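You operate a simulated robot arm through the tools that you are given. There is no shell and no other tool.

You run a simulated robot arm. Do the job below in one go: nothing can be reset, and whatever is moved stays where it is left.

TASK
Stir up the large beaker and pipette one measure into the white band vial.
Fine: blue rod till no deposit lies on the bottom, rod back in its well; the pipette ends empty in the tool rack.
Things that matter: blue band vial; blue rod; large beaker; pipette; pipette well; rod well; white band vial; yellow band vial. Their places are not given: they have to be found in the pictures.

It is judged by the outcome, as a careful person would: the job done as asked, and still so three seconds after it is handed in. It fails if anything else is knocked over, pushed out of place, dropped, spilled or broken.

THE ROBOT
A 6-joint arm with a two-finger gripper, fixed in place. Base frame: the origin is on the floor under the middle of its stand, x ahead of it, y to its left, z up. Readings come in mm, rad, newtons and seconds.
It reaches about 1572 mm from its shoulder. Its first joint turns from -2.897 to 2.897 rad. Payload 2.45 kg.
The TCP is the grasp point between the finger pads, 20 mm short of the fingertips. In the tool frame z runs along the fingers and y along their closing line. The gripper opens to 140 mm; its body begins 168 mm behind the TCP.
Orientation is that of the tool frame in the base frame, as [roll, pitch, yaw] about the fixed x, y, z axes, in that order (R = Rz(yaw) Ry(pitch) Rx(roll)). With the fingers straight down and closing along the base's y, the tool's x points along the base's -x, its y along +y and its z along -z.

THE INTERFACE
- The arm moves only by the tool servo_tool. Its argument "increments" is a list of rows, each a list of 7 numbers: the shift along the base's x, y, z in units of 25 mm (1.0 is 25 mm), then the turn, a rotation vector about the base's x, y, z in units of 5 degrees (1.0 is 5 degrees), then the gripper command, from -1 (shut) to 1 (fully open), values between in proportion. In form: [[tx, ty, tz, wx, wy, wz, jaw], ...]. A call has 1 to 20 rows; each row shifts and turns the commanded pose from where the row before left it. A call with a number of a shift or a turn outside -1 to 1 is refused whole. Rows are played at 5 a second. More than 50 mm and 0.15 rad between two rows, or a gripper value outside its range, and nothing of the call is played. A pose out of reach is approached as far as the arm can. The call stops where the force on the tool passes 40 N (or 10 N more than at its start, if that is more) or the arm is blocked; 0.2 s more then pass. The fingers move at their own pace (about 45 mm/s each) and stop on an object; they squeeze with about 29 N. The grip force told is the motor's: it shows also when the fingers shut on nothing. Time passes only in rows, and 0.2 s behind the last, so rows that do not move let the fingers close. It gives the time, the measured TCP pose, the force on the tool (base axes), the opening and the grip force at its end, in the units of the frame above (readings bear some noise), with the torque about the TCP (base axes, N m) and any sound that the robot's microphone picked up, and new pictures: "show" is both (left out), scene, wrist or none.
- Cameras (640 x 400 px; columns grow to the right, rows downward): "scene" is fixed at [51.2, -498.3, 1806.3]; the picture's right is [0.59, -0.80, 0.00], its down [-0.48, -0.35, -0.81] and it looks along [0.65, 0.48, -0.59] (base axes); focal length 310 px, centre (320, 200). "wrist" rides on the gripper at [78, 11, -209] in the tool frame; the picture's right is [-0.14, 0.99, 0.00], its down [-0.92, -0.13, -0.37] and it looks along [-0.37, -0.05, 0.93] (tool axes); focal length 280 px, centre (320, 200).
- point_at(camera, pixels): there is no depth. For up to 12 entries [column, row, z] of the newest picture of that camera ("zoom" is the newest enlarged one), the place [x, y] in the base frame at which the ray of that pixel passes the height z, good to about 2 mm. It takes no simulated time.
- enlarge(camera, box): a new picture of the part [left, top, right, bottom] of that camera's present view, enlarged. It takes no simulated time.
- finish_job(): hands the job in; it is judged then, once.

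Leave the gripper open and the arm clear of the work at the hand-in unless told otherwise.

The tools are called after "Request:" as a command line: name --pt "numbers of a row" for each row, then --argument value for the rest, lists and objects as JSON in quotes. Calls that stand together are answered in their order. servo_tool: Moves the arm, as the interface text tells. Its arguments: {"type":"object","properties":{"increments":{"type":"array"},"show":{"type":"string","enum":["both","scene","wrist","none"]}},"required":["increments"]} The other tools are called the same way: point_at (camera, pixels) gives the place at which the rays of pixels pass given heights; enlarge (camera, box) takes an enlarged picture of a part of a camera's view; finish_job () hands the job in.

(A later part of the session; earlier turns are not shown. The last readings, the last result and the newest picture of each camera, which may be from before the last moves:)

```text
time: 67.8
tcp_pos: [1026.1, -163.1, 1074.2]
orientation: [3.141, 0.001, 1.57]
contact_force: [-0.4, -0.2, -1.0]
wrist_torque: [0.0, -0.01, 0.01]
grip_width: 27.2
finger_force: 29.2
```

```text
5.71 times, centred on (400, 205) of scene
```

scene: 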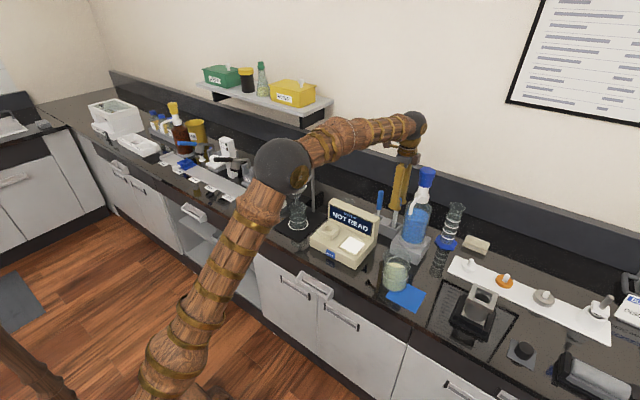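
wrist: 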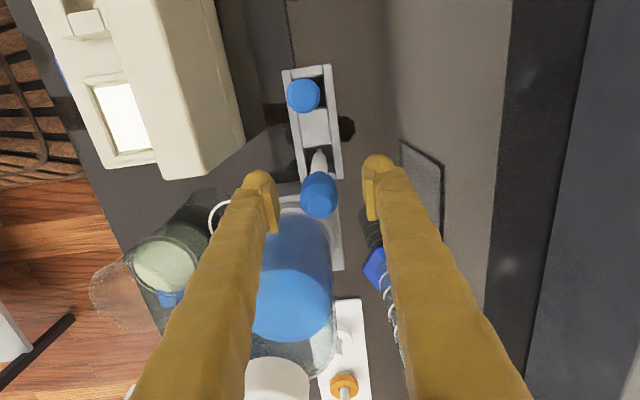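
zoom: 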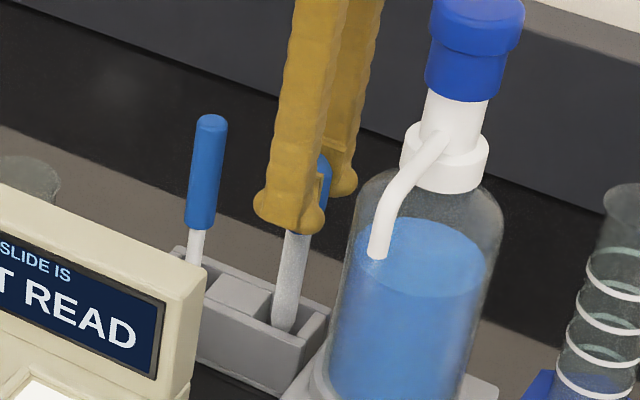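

Full squeeze holds the bulb at 27.2 mm, a light hold (jaw −0.6) at 29.2 mm. I keep it squeezed (air out) and lift the pipette straight up 200 mm.

Request:
servo_tool --pt "0 0 0.4 0 0 0 -1" --pt "0 0 0.6 0 0 0 -1" --pt "0 0 1 0 0 0 -1" --pt "0 0 1 0 0 0 -1" --pt "0 0 1 0 0 0 -1" --pt "0 0 1 0 0 0 -1" --pt "0 0 1 0 0 0 -1" --pt "0 0 1 0 0 0 -1" --pt "0 0 1 0 0 0 -1" --pt "0 0 0 0 0 0 -1" --show "both"

Request:
enlarge --camera "scene" --box '[365, 130, 435, 240]'

Request:
enlarge --camera "wrist" --box '[270, 90, 370, 250]'

```text
time: 70.0
tcp_pos: [1025.3, -162.3, 1274.5]
orientation: [-3.14, 0.0, 1.571]
contact_force: [0.6, 0.0, 0.2]
wrist_torque: [0.02, 0.01, -0.01]
grip_width: 27.2
finger_force: 28.6
```

scene: 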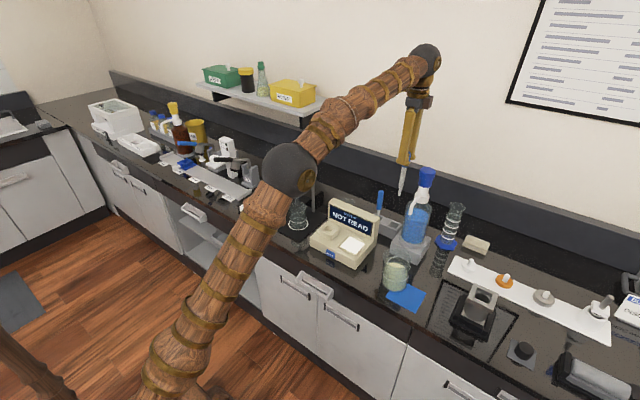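
wrist: 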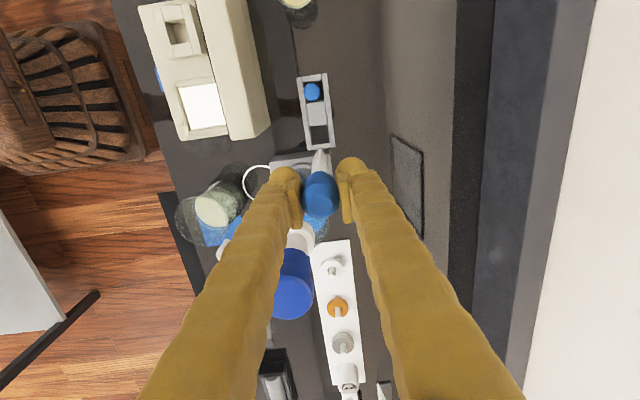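

```text
3.64 times, centred on (400, 185) of scene
```

zoom: 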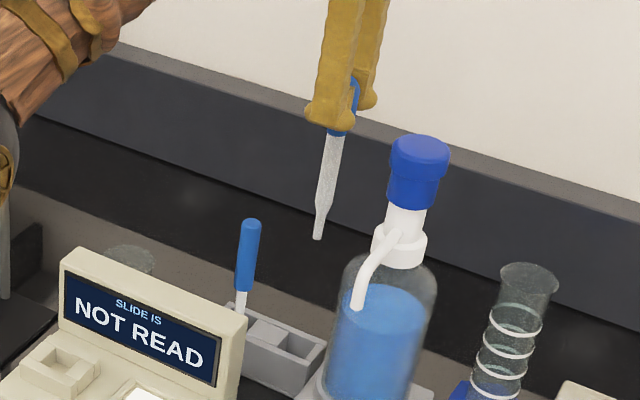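

```text
2.50 times, centred on (320, 170) of wrist
```

zoom: 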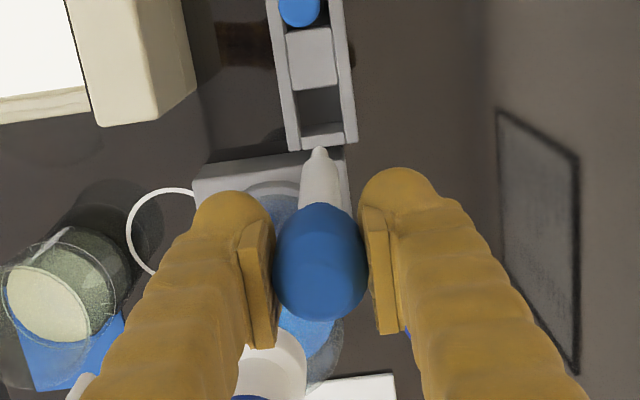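

The pipette is held. I read the tip height (scene (399.2,195.2), wrist (319.6,150)).

Request:
point_at --camera "scene" --pixels '[[399.2, 195.2, 1090], [399.2, 195.2, 1100], [399.2, 195.2, 1110], [399.2, 195.2, 1120]]'

Request:
point_at --camera "wrist" --pixels '[[319.6, 150, 1090], [319.6, 150, 1100], [319.6, 150, 1110], [319.6, 150, 1120]]'

```text
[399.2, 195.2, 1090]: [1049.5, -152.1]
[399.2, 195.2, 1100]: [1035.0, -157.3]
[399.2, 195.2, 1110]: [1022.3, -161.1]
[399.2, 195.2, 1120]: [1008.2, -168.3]
```

```text
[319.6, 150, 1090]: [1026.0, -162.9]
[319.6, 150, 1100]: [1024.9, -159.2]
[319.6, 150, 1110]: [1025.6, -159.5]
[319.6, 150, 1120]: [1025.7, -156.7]
```

Tip is about 167 mm below the TCP. I carry the squeezed pipette around the spout (first +y/-x, then -x, then -y) to above the beaker.

Request:
servo_tool --pt "-0.6 0.5 0 0 0 0 -1" --pt "-0.9 0.75 0 0 0 0 -1" --pt "-0.9 0.75 0 0 0 0 -1" --pt "-0.95 0 0 0 0 0 -1" --pt "-0.95 0 0 0 0 0 -1" --pt "-0.95 0 0 0 0 0 -1" --pt "-0.95 0 0 0 0 0 -1" --pt "-0.95 0 0 0 0 0 -1" --pt "-0.95 0 0 0 0 0 -1" --pt "-0.14 -0.6 0 0 0 0 -1" --pt "-0.14 -0.85 0 0 0 0 -1" --pt "-0.14 -0.85 0 0 0 0 -1" --pt "-0.14 -0.85 0 0 0 0 -1" --pt "-0.14 -0.85 0 0 0 0 -1" --pt "-0.14 -0.85 0 0 0 0 -1" --pt "-0.14 -0.85 0 0 0 0 -1" --pt "-0.14 -0.5 0 0 0 0 -1" --pt "-0.04 -0.35 0 0 0 0 -1" --pt "0 0 0 0 0 0 -1" --show "both"

Request:
enlarge --camera "wrist" --box '[270, 90, 370, 250]'

Request:
enlarge --camera "scene" --box '[370, 190, 440, 310]'

```text
time: 74.0
tcp_pos: [794.7, -276.6, 1272.8]
orientation: [3.14, 0.0, 1.57]
contact_force: [0.0, 0.5, -0.5]
wrist_torque: [0.02, 0.02, -0.01]
grip_width: 27.2
finger_force: 28.8
```

scene: 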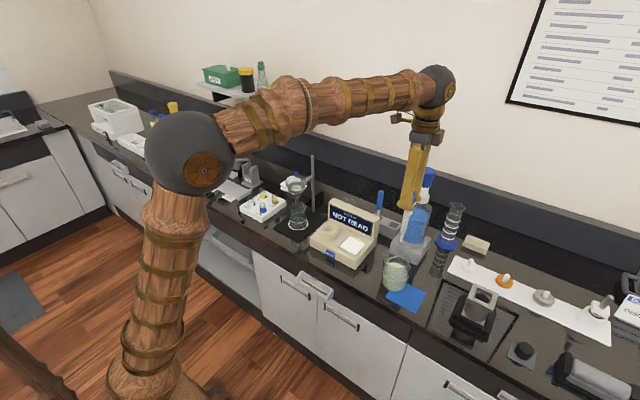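
wrist: 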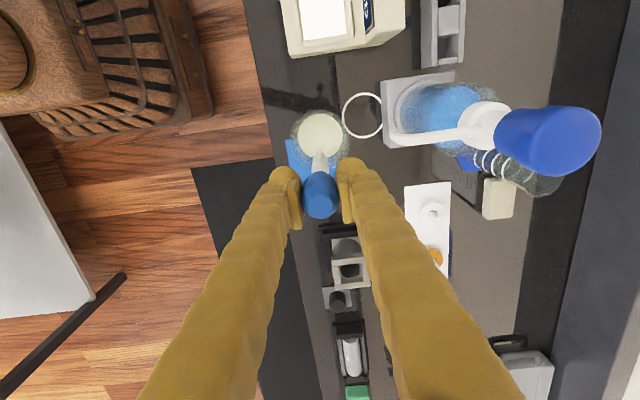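

```text
2.50 times, centred on (320, 170) of wrist
```

zoom: 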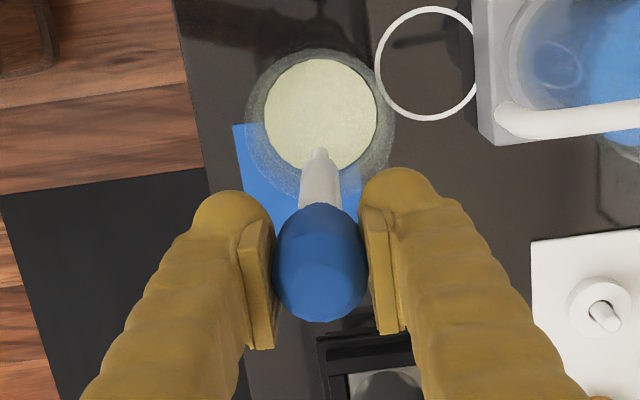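

```text
3.33 times, centred on (405, 250) of scene
```

zoom: 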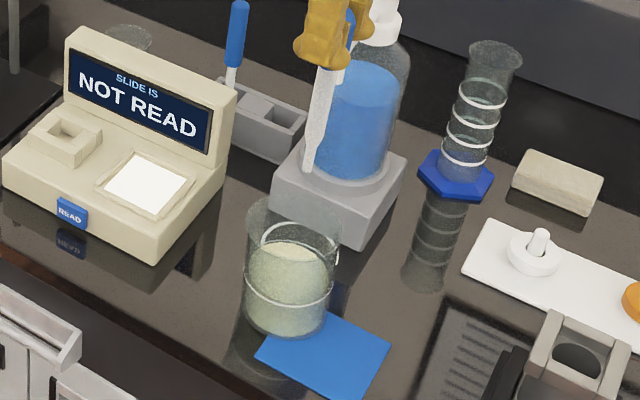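

The tip is over the beaker's middle. I lower it, still squeezed, until the tip is ~30 mm under the surface (TCP≈1100).

Request:
servo_tool --pt "0 0 -0.7 0 0 0 -1" --pt "0 0 -0.9 0 0 0 -1" --pt "0 0 -0.9 0 0 0 -1" --pt "0 0 -0.9 0 0 0 -1" --pt "0 0 -0.9 0 0 0 -1" --pt "0 0 -0.9 0 0 0 -1" --pt "0 0 -0.8 0 0 0 -1" --pt "0 0 -0.6 0 0 0 -1" --pt "0 0 -0.3 0 0 0 -1" --pt "0 0 0 0 0 0 -1" --show "both"

Request:
enlarge --camera "scene" --box '[375, 235, 425, 300]'

```text
time: 76.2
tcp_pos: [794.0, -276.7, 1101.5]
orientation: [-3.141, 0.0, 1.57]
contact_force: [-0.8, 0.0, 0.1]
wrist_torque: [-0.02, 0.02, 0.0]
grip_width: 27.2
finger_force: 28.8
```

scene: 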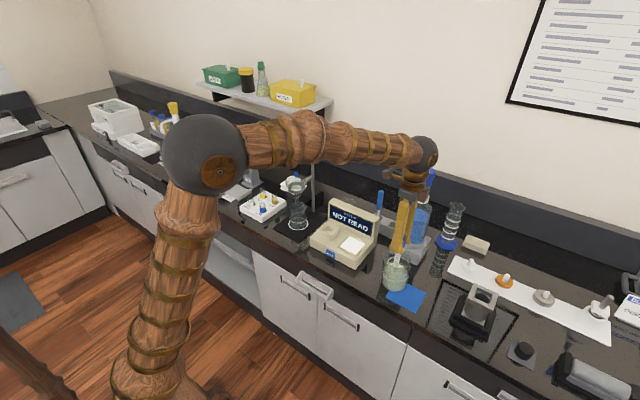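
wrist: 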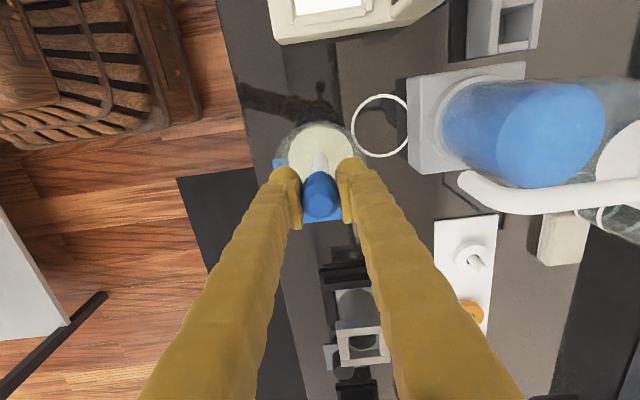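

```text
6.15 times, centred on (400, 268) of scene
```

zoom: 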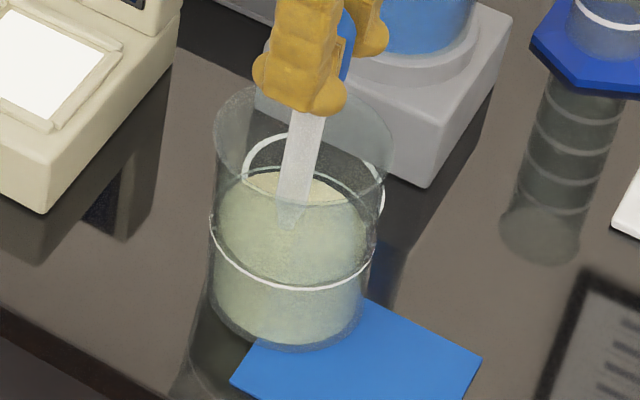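

Tip is under the surface and the bottom is still clear of deposit. I lower 8 mm more, then loosen to a light hold (jaw −0.6) to draw in, and wait.

Request:
servo_tool --pt "0 0 -0.32 0 0 0 -1" --pt "0 0 0 0 0 0 -0.63" --pt "0 0 0 0 0 0 -0.61" --pt "0 0 0 0 0 0 -0.6" --pt "0 0 0 0 0 0 -0.6" --pt "0 0 0 0 0 0 -0.6" --pt "0 0 0 0 0 0 -0.6" --show "both"

Request:
enlarge --camera "scene" --box '[375, 235, 425, 300]'

Request:
enlarge --camera "wrist" --box '[275, 100, 375, 230]'

```text
time: 77.8
tcp_pos: [793.6, -275.8, 1093.8]
orientation: [3.14, 0.0, 1.571]
contact_force: [0.1, -0.3, -0.8]
wrist_torque: [-0.02, -0.01, 0.02]
grip_width: 29.1
finger_force: 3.3
```

scene: 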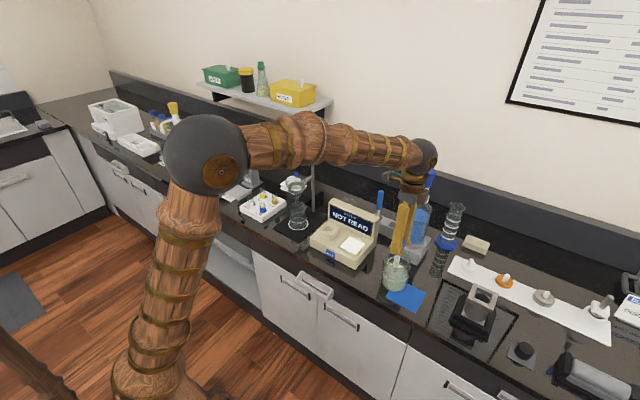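
wrist: 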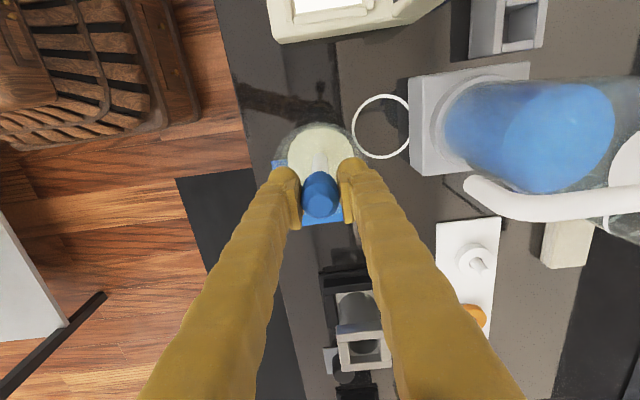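

```text
6.15 times, centred on (400, 268) of scene
```

zoom: 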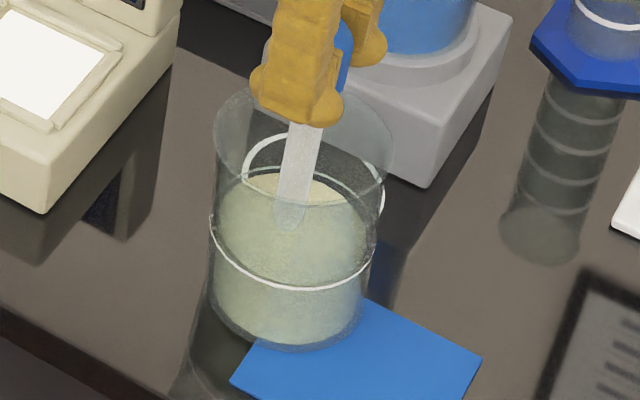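

```text
3.08 times, centred on (325, 165) of wrist
```

zoom: 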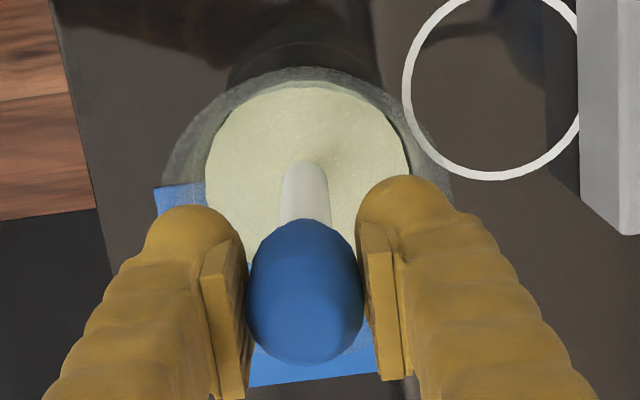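

The hold is now light (29.1 mm, 3.3 N). I lift slowly 75 mm so the tip clears the liquid but is still over the beaker, and look for liquid in the stem.

Request:
servo_tool --pt "0 0 0.2 0 0 0 -0.6" --pt "0 0 0.3 0 0 0 -0.6" --pt "0 0 0.4 0 0 0 -0.6" --pt "0 0 0.4 0 0 0 -0.6" --pt "0 0 0.4 0 0 0 -0.6" --pt "0 0 0.4 0 0 0 -0.6" --pt "0 0 0.4 0 0 0 -0.6" --pt "0 0 0.3 0 0 0 -0.6" --pt "0 0 0.2 0 0 0 -0.6" --pt "0 0 0 0 0 0 -0.6" --show "both"

Request:
enlarge --camera "scene" --box '[375, 220, 425, 285]'

Request:
enlarge --camera "wrist" --box '[275, 100, 375, 230]'

```text
time: 80.0
tcp_pos: [794.4, -276.3, 1169.1]
orientation: [-3.141, 0.001, 1.57]
contact_force: [-0.2, -0.1, -0.6]
wrist_torque: [0.0, 0.0, -0.01]
grip_width: 29.0
finger_force: 0.8
```

scene: 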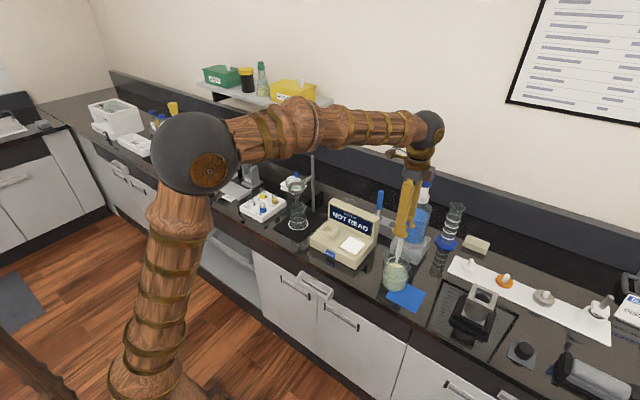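
wrist: 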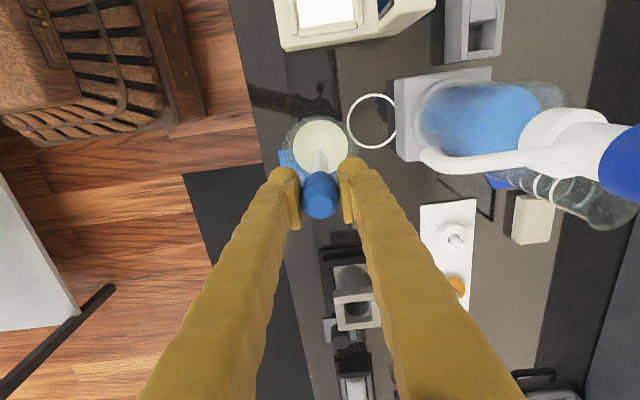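

```text
6.15 times, centred on (400, 252) of scene
```

zoom: 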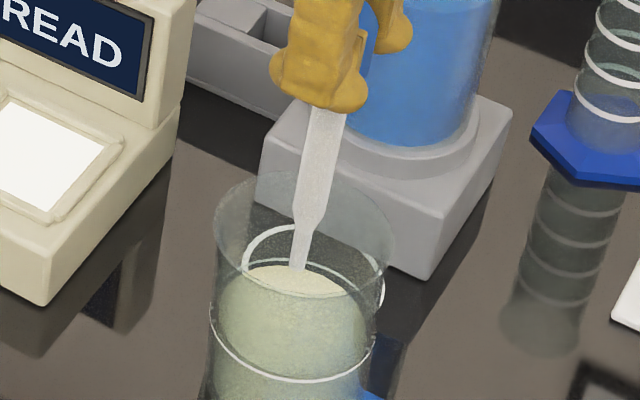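

```text
3.08 times, centred on (325, 165) of wrist
```

zoom: 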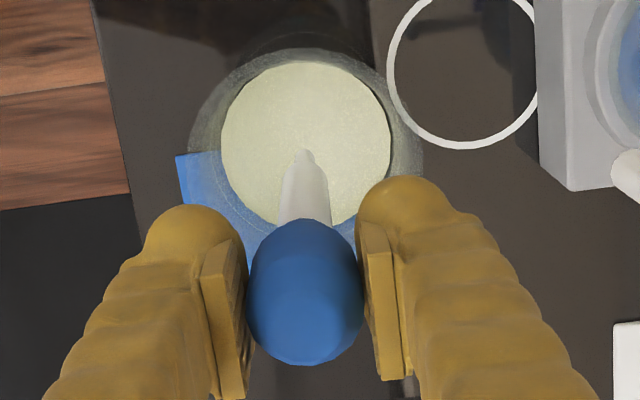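

Grip force fell to 0.8 N, which is risky; while still over the beaker I tighten slightly (jaw −0.612) and zoom at the stem.

Request:
servo_tool --pt "0 0 0 0 0 0 -0.612" --pt "0 0 0 0 0 0 -0.612" --show "both"

Request:
enlarge --camera "scene" --box '[385, 228, 415, 268]'

Request:
enlarge --camera "wrist" --box '[295, 125, 345, 185]'

```text
time: 80.6
tcp_pos: [794.2, -275.0, 1168.0]
orientation: [-3.141, 0.001, 1.572]
contact_force: [0.0, 0.0, 0.4]
wrist_torque: [-0.01, 0.0, 0.0]
grip_width: 28.6
finger_force: 13.7
```

scene: 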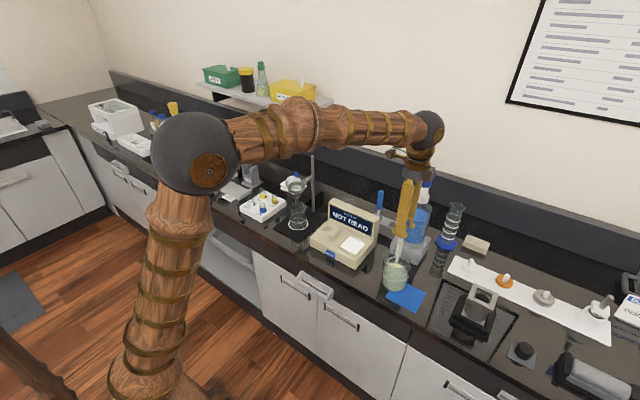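
wrist: 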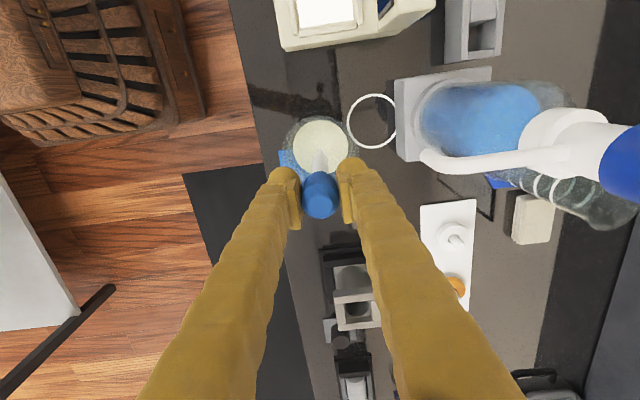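

```text
10.00 times, centred on (400, 248) of scene
```

zoom: 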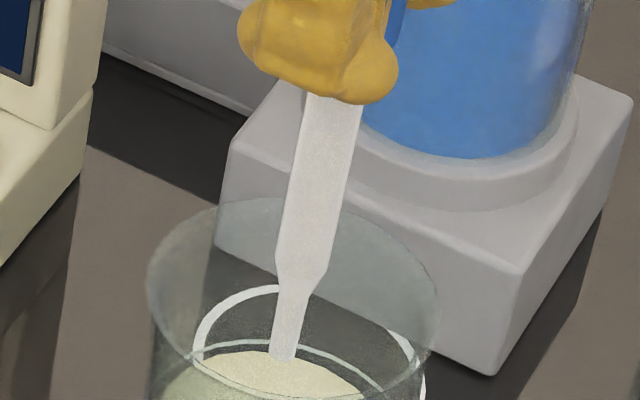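

```text
6.67 times, centred on (320, 155) of wrist
```

zoom: 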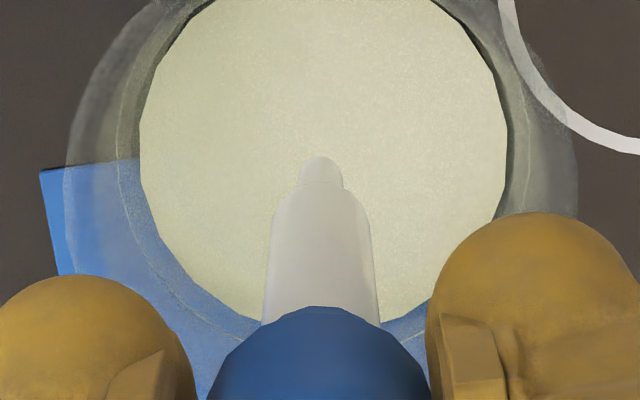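

The stem's look doesn't tell me surely whether it is filled. I compare directly: re-immerse the tip, squeeze fully in the liquid, lift squeezed, and see whether the stem looks different.

Request:
servo_tool --pt "0 0 -0.6 0 0 0 -0.612" --pt "0 0 -0.8 0 0 0 -0.612" --pt "0 0 -0.8 0 0 0 -0.612" --pt "0 0 -0.6 0 0 0 -0.612" --pt "0 0 -0.2 0 0 0 -0.612" --pt "0 0 0 0 0 0 -1" --pt "0 0 0 0 0 0 -1" --pt "0 0 0 0 0 0 -1" --pt "0 0 0.6 0 0 0 -1" --pt "0 0 0.8 0 0 0 -1" --pt "0 0 0.8 0 0 0 -1" --pt "0 0 0.6 0 0 0 -1" --pt "0 0 0.2 0 0 0 -1" --pt "0 0 0 0 0 0 -1" --show "both"

Request:
enlarge --camera "scene" --box '[385, 228, 415, 268]'

Request:
enlarge --camera "wrist" --box '[295, 125, 345, 185]'

```text
time: 83.6
tcp_pos: [794.2, -277.5, 1167.9]
orientation: [-3.141, 0.0, 1.571]
contact_force: [-0.2, -0.1, -0.4]
wrist_torque: [-0.02, -0.03, 0.0]
grip_width: 27.3
finger_force: 29.5
```

scene: 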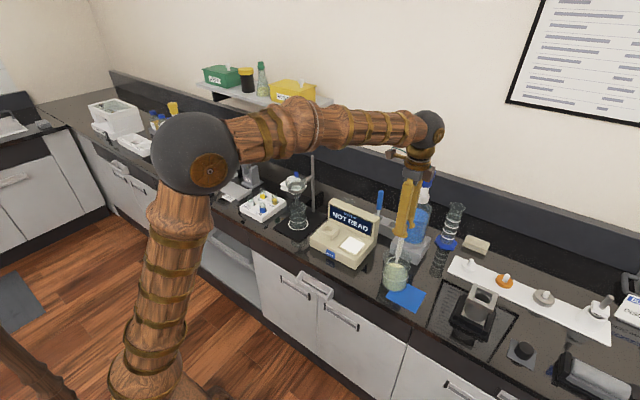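
wrist: 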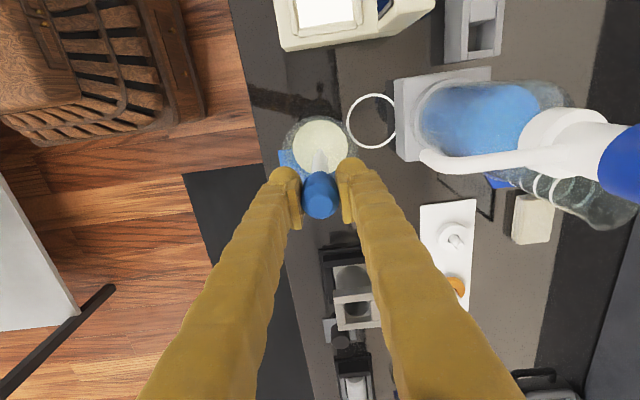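

```text
10.00 times, centred on (400, 248) of scene
```

zoom: 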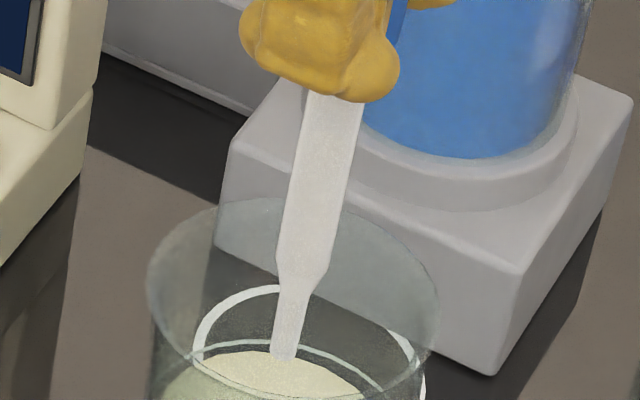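

```text
6.67 times, centred on (320, 155) of wrist
```

zoom: 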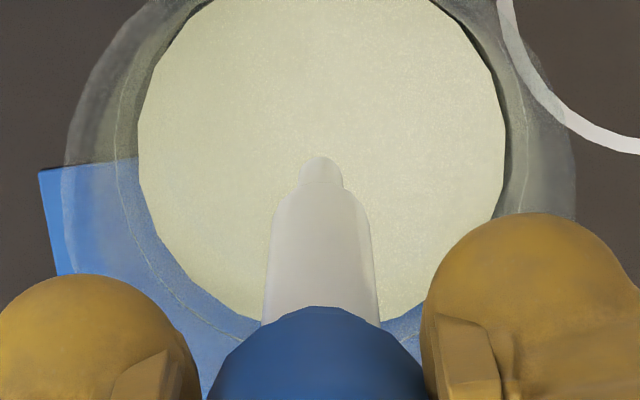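

No clear difference, so it may not have drawn, or my tightening pushed it out again. I re-immerse squeezed, release to the light hold and wait longer, then read the grip before lifting.

Request:
servo_tool --pt "0 0 -0.6 0 0 0 -1" --pt "0 0 -0.8 0 0 0 -1" --pt "0 0 -0.8 0 0 0 -1" --pt "0 0 -0.6 0 0 0 -1" --pt "0 0 -0.2 0 0 0 -1" --pt "0 0 0 0 0 0 -0.63" --pt "0 0 0 0 0 0 -0.61" --pt "0 0 0 0 0 0 -0.6" --pt "0 0 0 0 0 0 -0.6" --pt "0 0 0 0 0 0 -0.6" --pt "0 0 0 0 0 0 -0.6" --pt "0 0 0 0 0 0 -0.6" --pt "0 0 0 0 0 0 -0.6" --show "scene"

Request:
enlarge --camera "scene" --box '[385, 240, 415, 280]'

```text
time: 86.4
tcp_pos: [795.0, -275.6, 1094.0]
orientation: [3.141, 0.001, 1.571]
contact_force: [0.5, 0.3, 0.5]
wrist_torque: [0.01, 0.0, -0.03]
grip_width: 28.9
finger_force: 0.6
```

scene: 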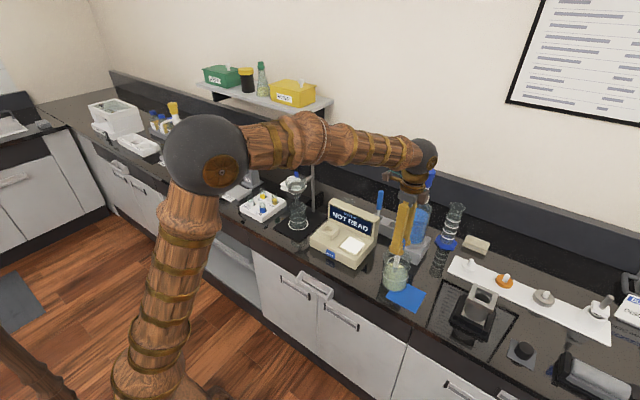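

```text
10.00 times, centred on (400, 260) of scene
```

zoom: 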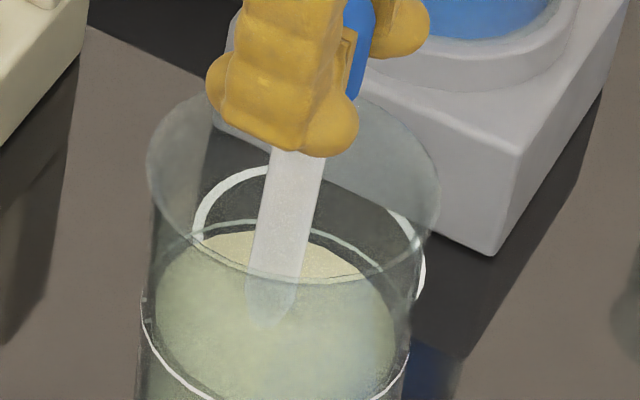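

The bulb is essentially fully relaxed (28.9 mm, 0.6 N). Still immersed, I firm the hold very slightly (jaw −0.604) so it cannot slip during the carry.

Request:
servo_tool --pt "0 0 0 0 0 0 -0.604" --pt "0 0 0 0 0 0 -0.604" --pt "0 0 0 0 0 0 -0.604" --show "none"

```text
time: 87.2
tcp_pos: [794.3, -276.3, 1093.4]
orientation: [-3.14, 0.0, 1.57]
contact_force: [-0.9, 0.2, 0.5]
wrist_torque: [0.0, -0.03, 0.03]
grip_width: 29.4
finger_force: 3.3
```

Request:
servo_tool --pt "0 0 0.2 0 0 0 -0.604" --pt "0 0 0.3 0 0 0 -0.604" --pt "0 0 0.4 0 0 0 -0.604" --pt "0 0 0.4 0 0 0 -0.604" --pt "0 0 0.4 0 0 0 -0.604" --pt "0 0 0.4 0 0 0 -0.604" --pt "0 0 0.4 0 0 0 -0.604" --pt "0 0 0.3 0 0 0 -0.604" --pt "0 0 0.2 0 0 0 -0.604" --pt "0 0 0 0 0 0 -0.604" --pt "0 0 0 0 0 0 -0.604" --show "both"

Request:
enlarge --camera "scene" --box '[385, 228, 415, 268]'

Request:
enlarge --camera "wrist" --box '[295, 125, 345, 185]'

```text
time: 89.6
tcp_pos: [795.0, -275.9, 1168.7]
orientation: [-3.142, 0.0, 1.571]
contact_force: [0.5, 0.6, -0.6]
wrist_torque: [-0.02, 0.01, 0.03]
grip_width: 29.1
finger_force: 4.1
```

scene: 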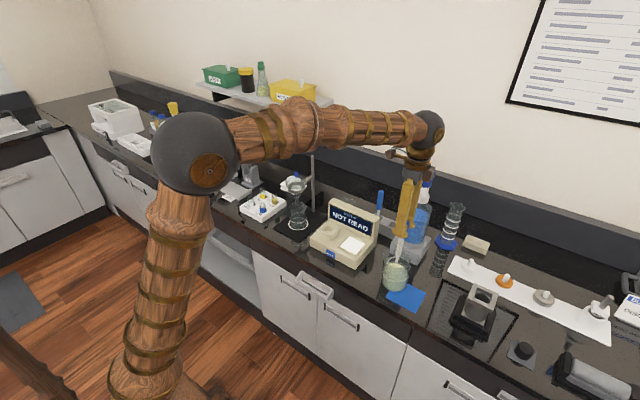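
wrist: 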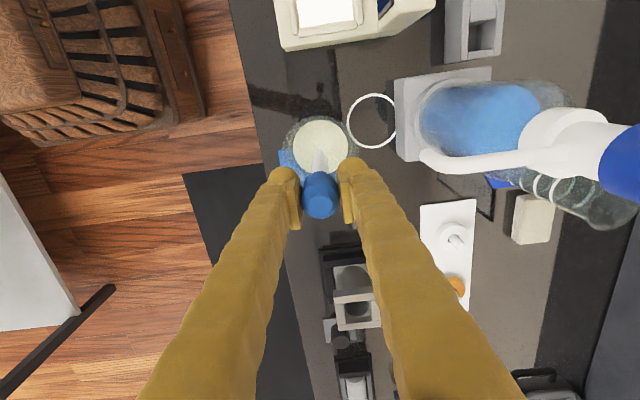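

```text
10.00 times, centred on (400, 248) of scene
```

zoom: 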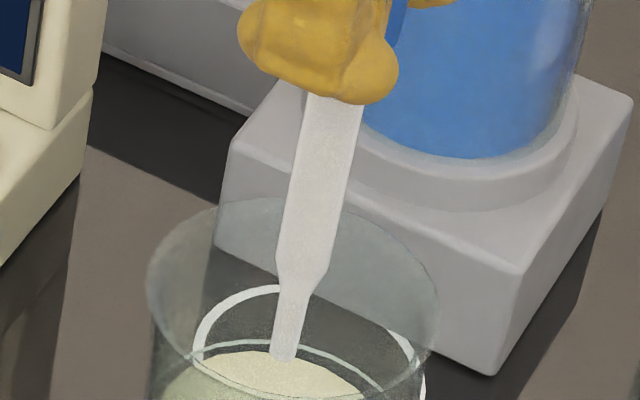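

```text
6.67 times, centred on (320, 155) of wrist
```

zoom: 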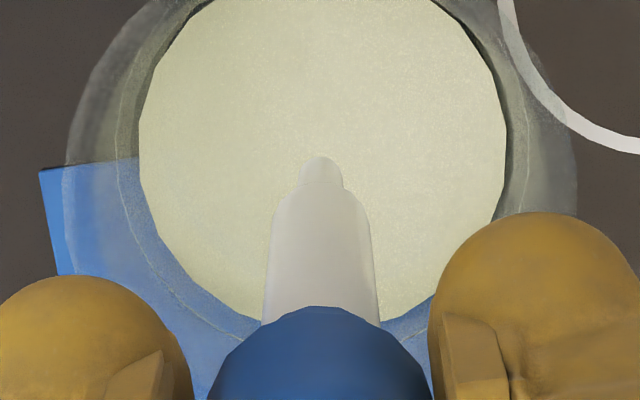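

Hold is steady (29.1 mm, 4.1 N). The white vial sits at NEW in the rack near (750,440). I raise to z≈1300 (tip ≈1133, above the funnel) and start the carry along +y, gently.

Request:
servo_tool --pt "0 0 0.4 0 0 0 -0.604" --pt "0 0 0.7 0 0 0 -0.604" --pt "0 0 0.8 0 0 0 -0.604" --pt "0 0 0.8 0 0 0 -0.604" --pt "0 0 0.8 0 0 0 -0.604" --pt "0 0 0.8 0 0 0 -0.604" --pt "0 0 0.6 0 0 0 -0.604" --pt "0 0 0.35 0 0 0 -0.604" --pt "-0.1 0.3 0 0 0 0 -0.604" --pt "-0.2 0.6 0 0 0 0 -0.604" --pt "-0.2 0.8 0 0 0 0 -0.604" --pt "-0.2 0.8 0 0 0 0 -0.604" --pt "-0.2 0.8 0 0 0 0 -0.604" --pt "-0.2 0.8 0 0 0 0 -0.604" --pt "-0.2 0.8 0 0 0 0 -0.604" --pt "-0.2 0.8 0 0 0 0 -0.604" --pt "-0.2 0.8 0 0 0 0 -0.604" --pt "-0.1 0.8 0 0 0 0 -0.604" --pt "0 0.6 0 0 0 0 -0.604" --pt "0 0.4 0 0 0 0 -0.604" --show "both"

```text
time: 93.8
tcp_pos: [749.7, -69.0, 1299.3]
orientation: [3.141, -0.001, 1.569]
contact_force: [-0.3, 0.4, 0.1]
wrist_torque: [-0.02, 0.0, 0.0]
grip_width: 29.3
finger_force: 3.4
```

scene: 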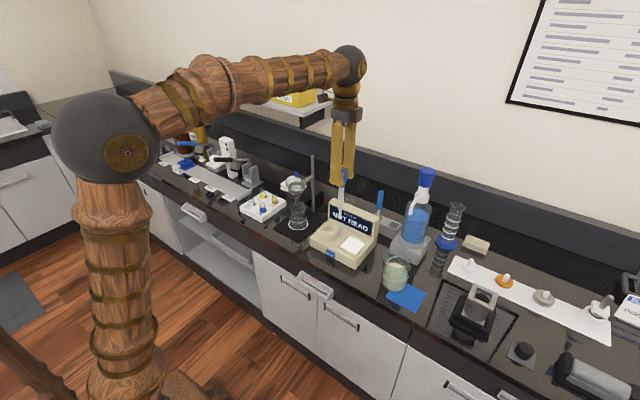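
wrist: 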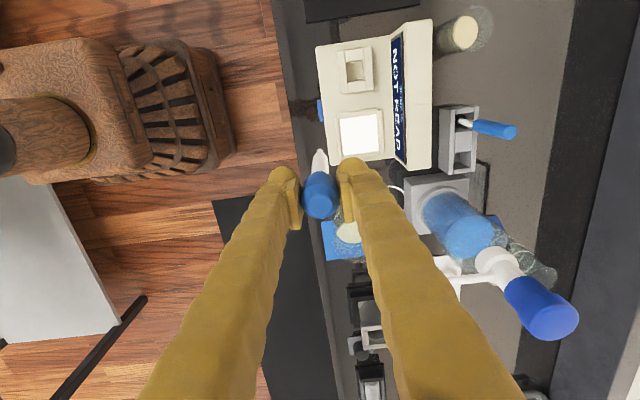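

Steady hold (3.4 N). I continue along +y at x≈750 toward the vial rack.

Request:
servo_tool --pt "0 0.4 0 0 0 0 -0.604" --pt "0 0.7 0 0 0 0 -0.604" --pt "0 0.85 0 0 0 0 -0.604" --pt "0 0.85 0 0 0 0 -0.604" --pt "0 0.85 0 0 0 0 -0.604" --pt "0 0.85 0 0 0 0 -0.604" --pt "0 0.85 0 0 0 0 -0.604" --pt "0 0.85 0 0 0 0 -0.604" --pt "0 0.85 0 0 0 0 -0.604" --pt "0 0.85 0 0 0 0 -0.604" --pt "0 0.85 0 0 0 0 -0.604" --pt "0 0.85 0 0 0 0 -0.604" --pt "0 0.85 0 0 0 0 -0.604" --pt "0 0.85 0 0 0 0 -0.604" --pt "0 0.85 0 0 0 0 -0.604" --pt "0 0.85 0 0 0 0 -0.604" --pt "0 0.85 0 0 0 0 -0.604" --pt "0 0.85 0 0 0 0 -0.604" --pt "0 0.6 0 0 0 0 -0.604" --pt "0 0.3 0 0 0 0 -0.604" --show "both"

```text
time: 98.0
tcp_pos: [748.5, 321.4, 1300.1]
orientation: [-3.141, 0.001, 1.572]
contact_force: [-0.1, -0.2, -0.5]
wrist_torque: [0.02, -0.01, -0.01]
grip_width: 29.0
finger_force: 3.0
```

scene: 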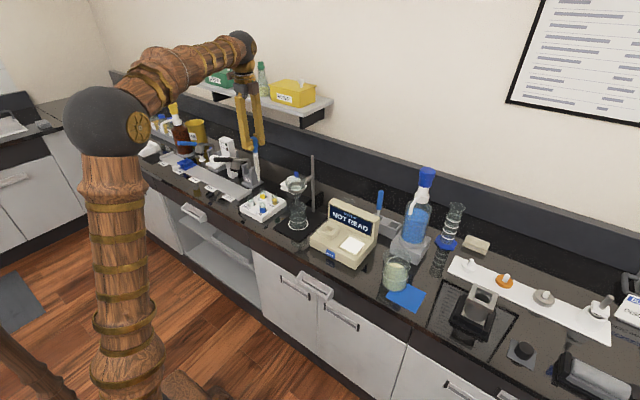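
wrist: 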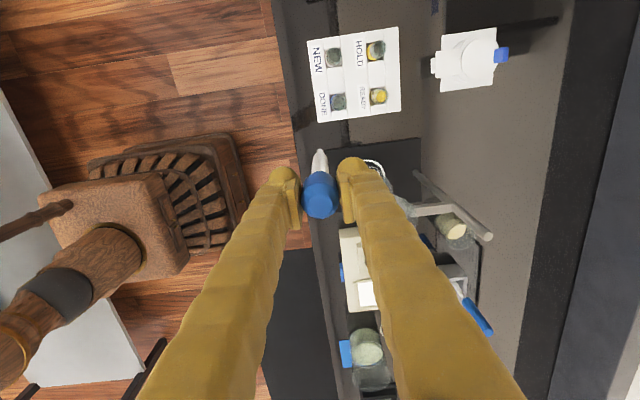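

The vial rack is at the top of the wrist view, NEW vial at about (333,57). I enlarge it in both cameras.

Request:
enlarge --camera "wrist" --box '[300, 15, 410, 130]'

Request:
enlarge --camera "scene" --box '[235, 182, 291, 226]'

```text
3.48 times, centred on (355, 72) of wrist
```

zoom: 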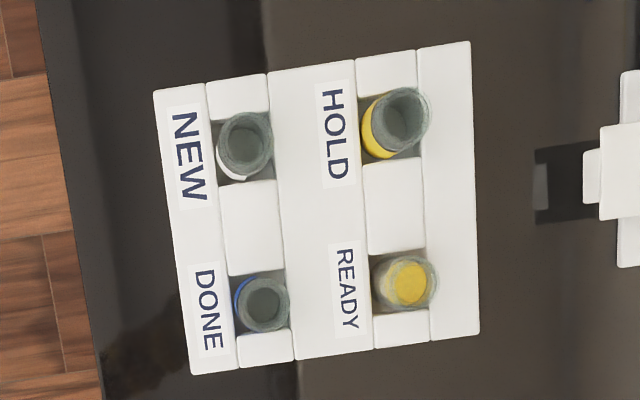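

```text
9.09 times, centred on (263, 204) of scene
```

zoom: 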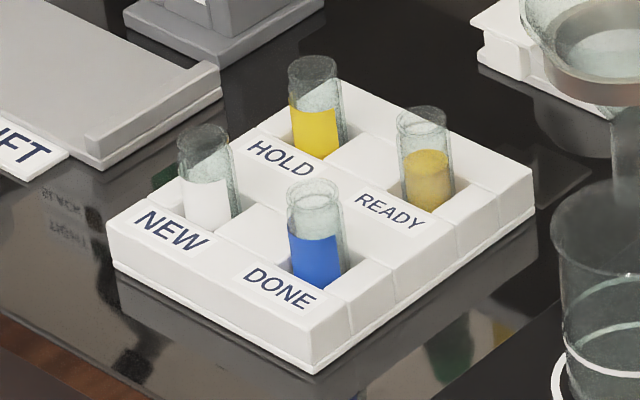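

White band vial is at NEW, empty. I zoom tighter on its mouth in both views.

Request:
enlarge --camera "scene" --box '[240, 190, 265, 215]'

Request:
enlarge --camera "wrist" --box '[315, 35, 355, 75]'

```text
16.00 times, centred on (252, 202) of scene
```

zoom: 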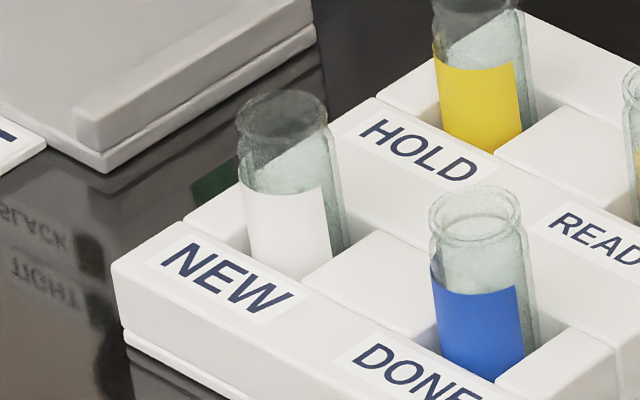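

```text
10.00 times, centred on (335, 55) of wrist
```

zoom: 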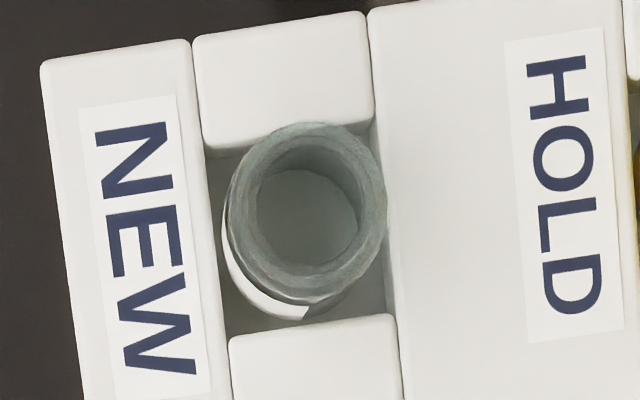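

I triangulate the mouth: wrist-zoom centre ≈ (314,209), scene (250.1,197.3).

Request:
point_at --camera "zoom" --pixels '[[314, 209, 950], [314, 209, 970], [314, 209, 990], [240, 205, 980], [387, 205, 980], [314, 122, 980], [310, 300, 980], [308, 220, 925], [320, 132, 940]]'

Request:
point_at --camera "scene" --pixels '[[250.1, 197.3, 950], [250.1, 197.3, 960], [250.1, 197.3, 970], [250.1, 197.3, 980], [250.1, 197.3, 990], [250.1, 197.3, 1000]]'

```text
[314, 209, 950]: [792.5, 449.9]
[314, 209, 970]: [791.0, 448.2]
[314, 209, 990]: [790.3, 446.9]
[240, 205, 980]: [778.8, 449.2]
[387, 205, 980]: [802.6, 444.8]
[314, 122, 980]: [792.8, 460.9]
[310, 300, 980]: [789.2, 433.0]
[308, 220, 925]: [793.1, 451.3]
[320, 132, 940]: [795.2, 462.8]
```

```text
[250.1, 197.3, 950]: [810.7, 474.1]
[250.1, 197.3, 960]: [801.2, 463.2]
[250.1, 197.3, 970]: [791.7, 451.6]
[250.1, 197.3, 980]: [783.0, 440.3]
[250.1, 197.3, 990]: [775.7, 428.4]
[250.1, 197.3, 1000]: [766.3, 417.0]
```

Mouth centre ≈ (790.5,448.5), rim z≈972. Now I check exactly where the pipette tip hangs relative to the TCP.

Request:
enlarge --camera "wrist" --box '[295, 125, 345, 185]'

Request:
enlarge --camera "scene" --box '[235, 120, 285, 200]'

Request:
point_at --camera "wrist" --pixels '[[320.3, 150, 1133], [320.3, 150, 1140], [320.3, 190, 1310]]'

```text
6.67 times, centred on (320, 155) of wrist
```

zoom: 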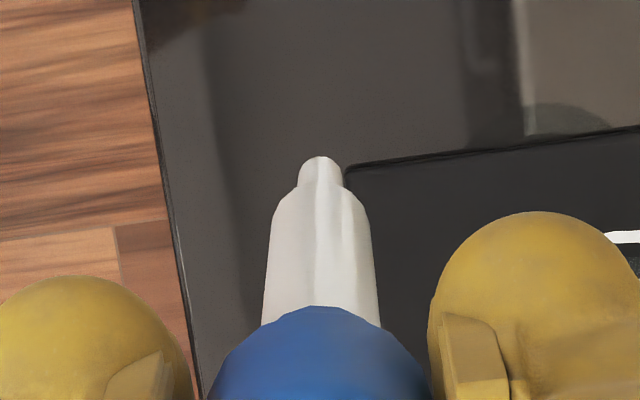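

```text
5.00 times, centred on (260, 160) of scene
```

zoom: 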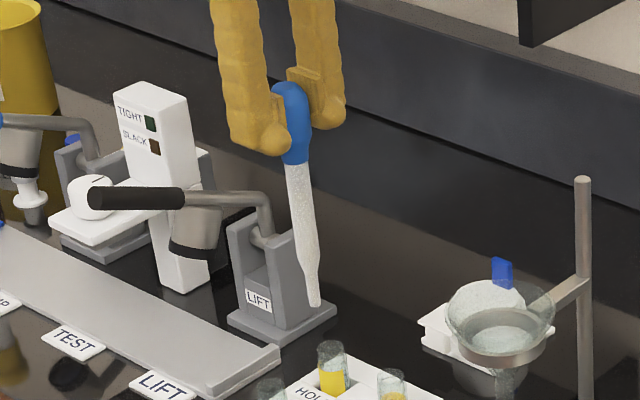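

```text
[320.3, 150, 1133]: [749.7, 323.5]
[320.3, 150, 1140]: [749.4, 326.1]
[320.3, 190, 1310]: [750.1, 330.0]
```

Tip is at (749.7,323.5), practically under the TCP. I move (+40.8,+125) mm so the tip is over the white vial's mouth, and lower until the tip is ~25 mm above the rim.

Request:
servo_tool --pt "0.18 0.4 0 0 0 0 -0.604" --pt "0.2 0.7 0 0 0 0 -0.604" --pt "0.25 0.8 0 0 0 0 -0.604" --pt "0.25 0.8 0 0 0 0 -0.604" --pt "0.25 0.8 0 0 0 0 -0.604" --pt "0.2 0.7 0 0 0 0 -0.604" --pt "0.2 0.5 0 0 0 0 -0.604" --pt "0.1 0.3 0 0 0 0 -0.604" --pt "0 0 -0.4 0 0 0 -0.604" --pt "0 0 -0.7 0 0 0 -0.604" --pt "0 0 -0.8 0 0 0 -0.604" --pt "0 0 -0.8 0 0 0 -0.604" --pt "0 0 -0.8 0 0 0 -0.604" --pt "0 0 -0.8 0 0 0 -0.604" --pt "0 0 -0.5 0 0 0 -0.604" --pt "0 0 -0.3 0 0 0 -0.604" --pt "0 0 0 0 0 0 -0.604" --show "both"

Request:
enlarge --camera "wrist" --box '[285, 105, 355, 190]'

Request:
enlarge --camera "scene" --box '[235, 170, 280, 220]'

```text
time: 101.6
tcp_pos: [789.6, 447.1, 1172.9]
orientation: [3.14, 0.0, 1.572]
contact_force: [0.7, -0.3, -1.1]
wrist_torque: [0.0, -0.02, 0.01]
grip_width: 28.9
finger_force: 3.2
```

scene: 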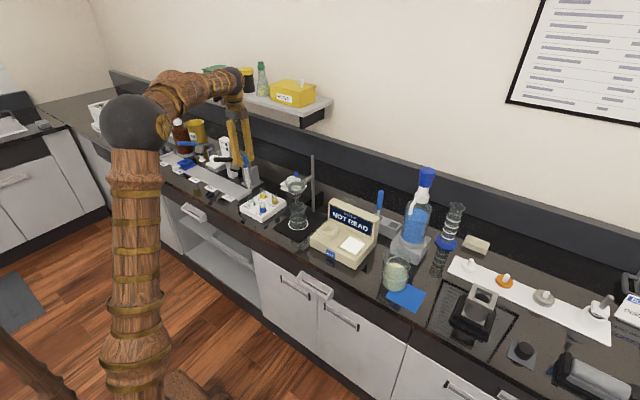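
wrist: 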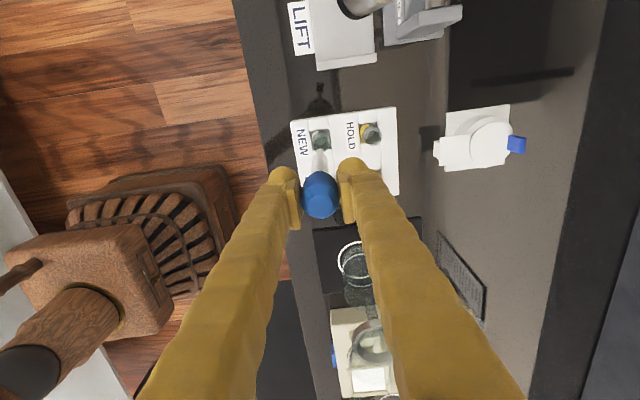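

```text
4.71 times, centred on (320, 148) of wrist
```

zoom: 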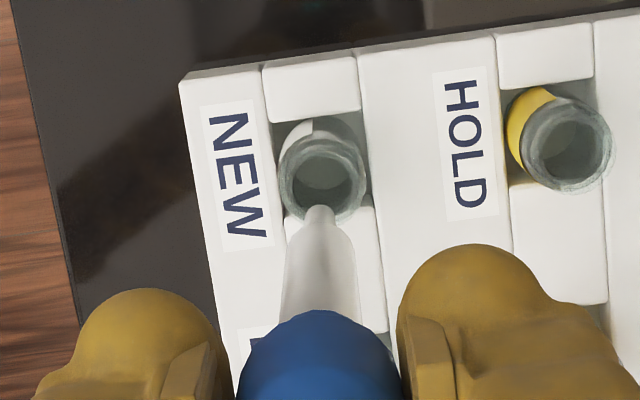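

```text
8.00 times, centred on (258, 195) of scene
```

zoom: 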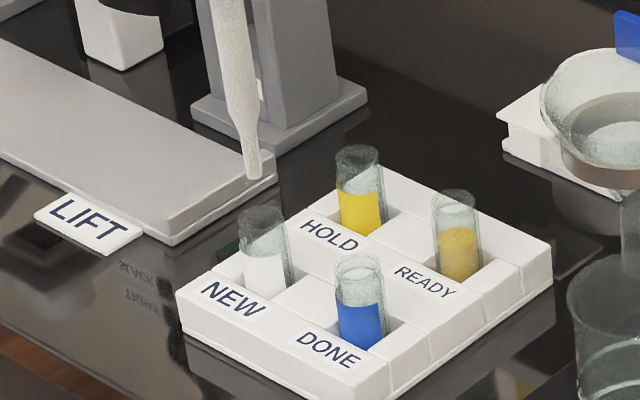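

I compute the tip and mouth positions in this view: tip wrist (319.8,150.3) at z≈1006; mouth (320.4,143.9) at z≈972; and from the scene the mouth (250.7,198).

Request:
point_at --camera "wrist" --pixels '[[319.8, 150.3, 1006], [319.8, 150.3, 1000], [320.4, 143.9, 972], [320.4, 143.9, 965], [320.4, 143.9, 980], [312.0, 144, 972], [329.3, 143, 972], [320.6, 135, 972], [320.5, 152, 972]]'

Request:
point_at --camera "scene" --pixels '[[249.5, 192, 1000], [249.5, 192, 1006], [249.5, 192, 1012], [250.7, 197.6, 965], [250.7, 197.6, 972], [250.7, 197.6, 980]]'

Request:
enlarge --camera "wrist" --box '[300, 120, 340, 165]'

Request:
enlarge --camera "scene" --box '[238, 180, 268, 212]'

```text
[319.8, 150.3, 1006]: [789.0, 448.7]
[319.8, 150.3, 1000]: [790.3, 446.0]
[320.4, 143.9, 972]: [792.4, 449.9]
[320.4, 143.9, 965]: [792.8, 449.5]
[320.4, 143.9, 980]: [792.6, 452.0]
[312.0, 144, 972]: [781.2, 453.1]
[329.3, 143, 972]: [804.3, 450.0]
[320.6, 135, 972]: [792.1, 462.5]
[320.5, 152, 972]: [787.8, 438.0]
```

```text
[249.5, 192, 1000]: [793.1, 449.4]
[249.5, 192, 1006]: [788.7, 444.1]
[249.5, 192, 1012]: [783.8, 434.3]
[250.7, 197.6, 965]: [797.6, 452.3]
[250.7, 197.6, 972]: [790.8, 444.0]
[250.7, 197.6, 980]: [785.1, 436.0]
```

```text
8.89 times, centred on (320, 142) of wrist
```

zoom: 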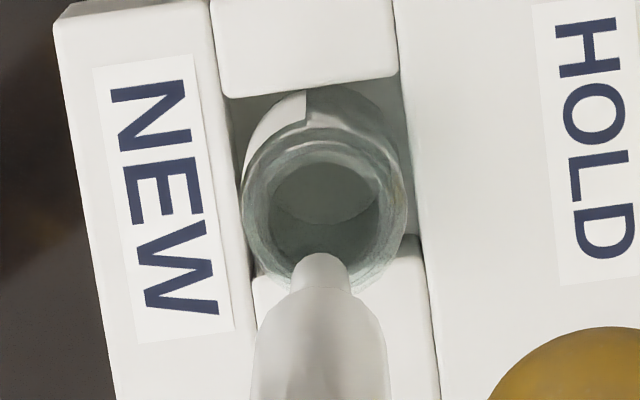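

```text
12.50 times, centred on (253, 196) of scene
```

zoom: 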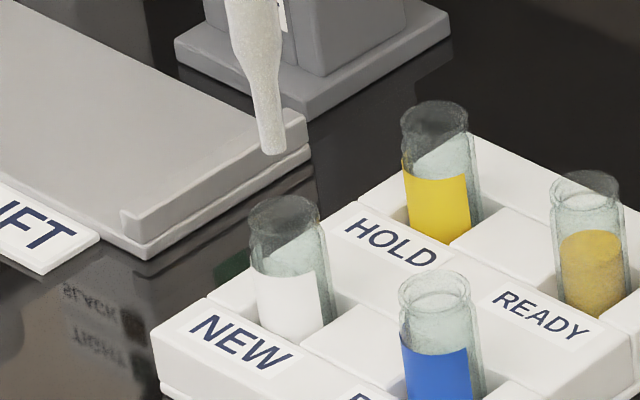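

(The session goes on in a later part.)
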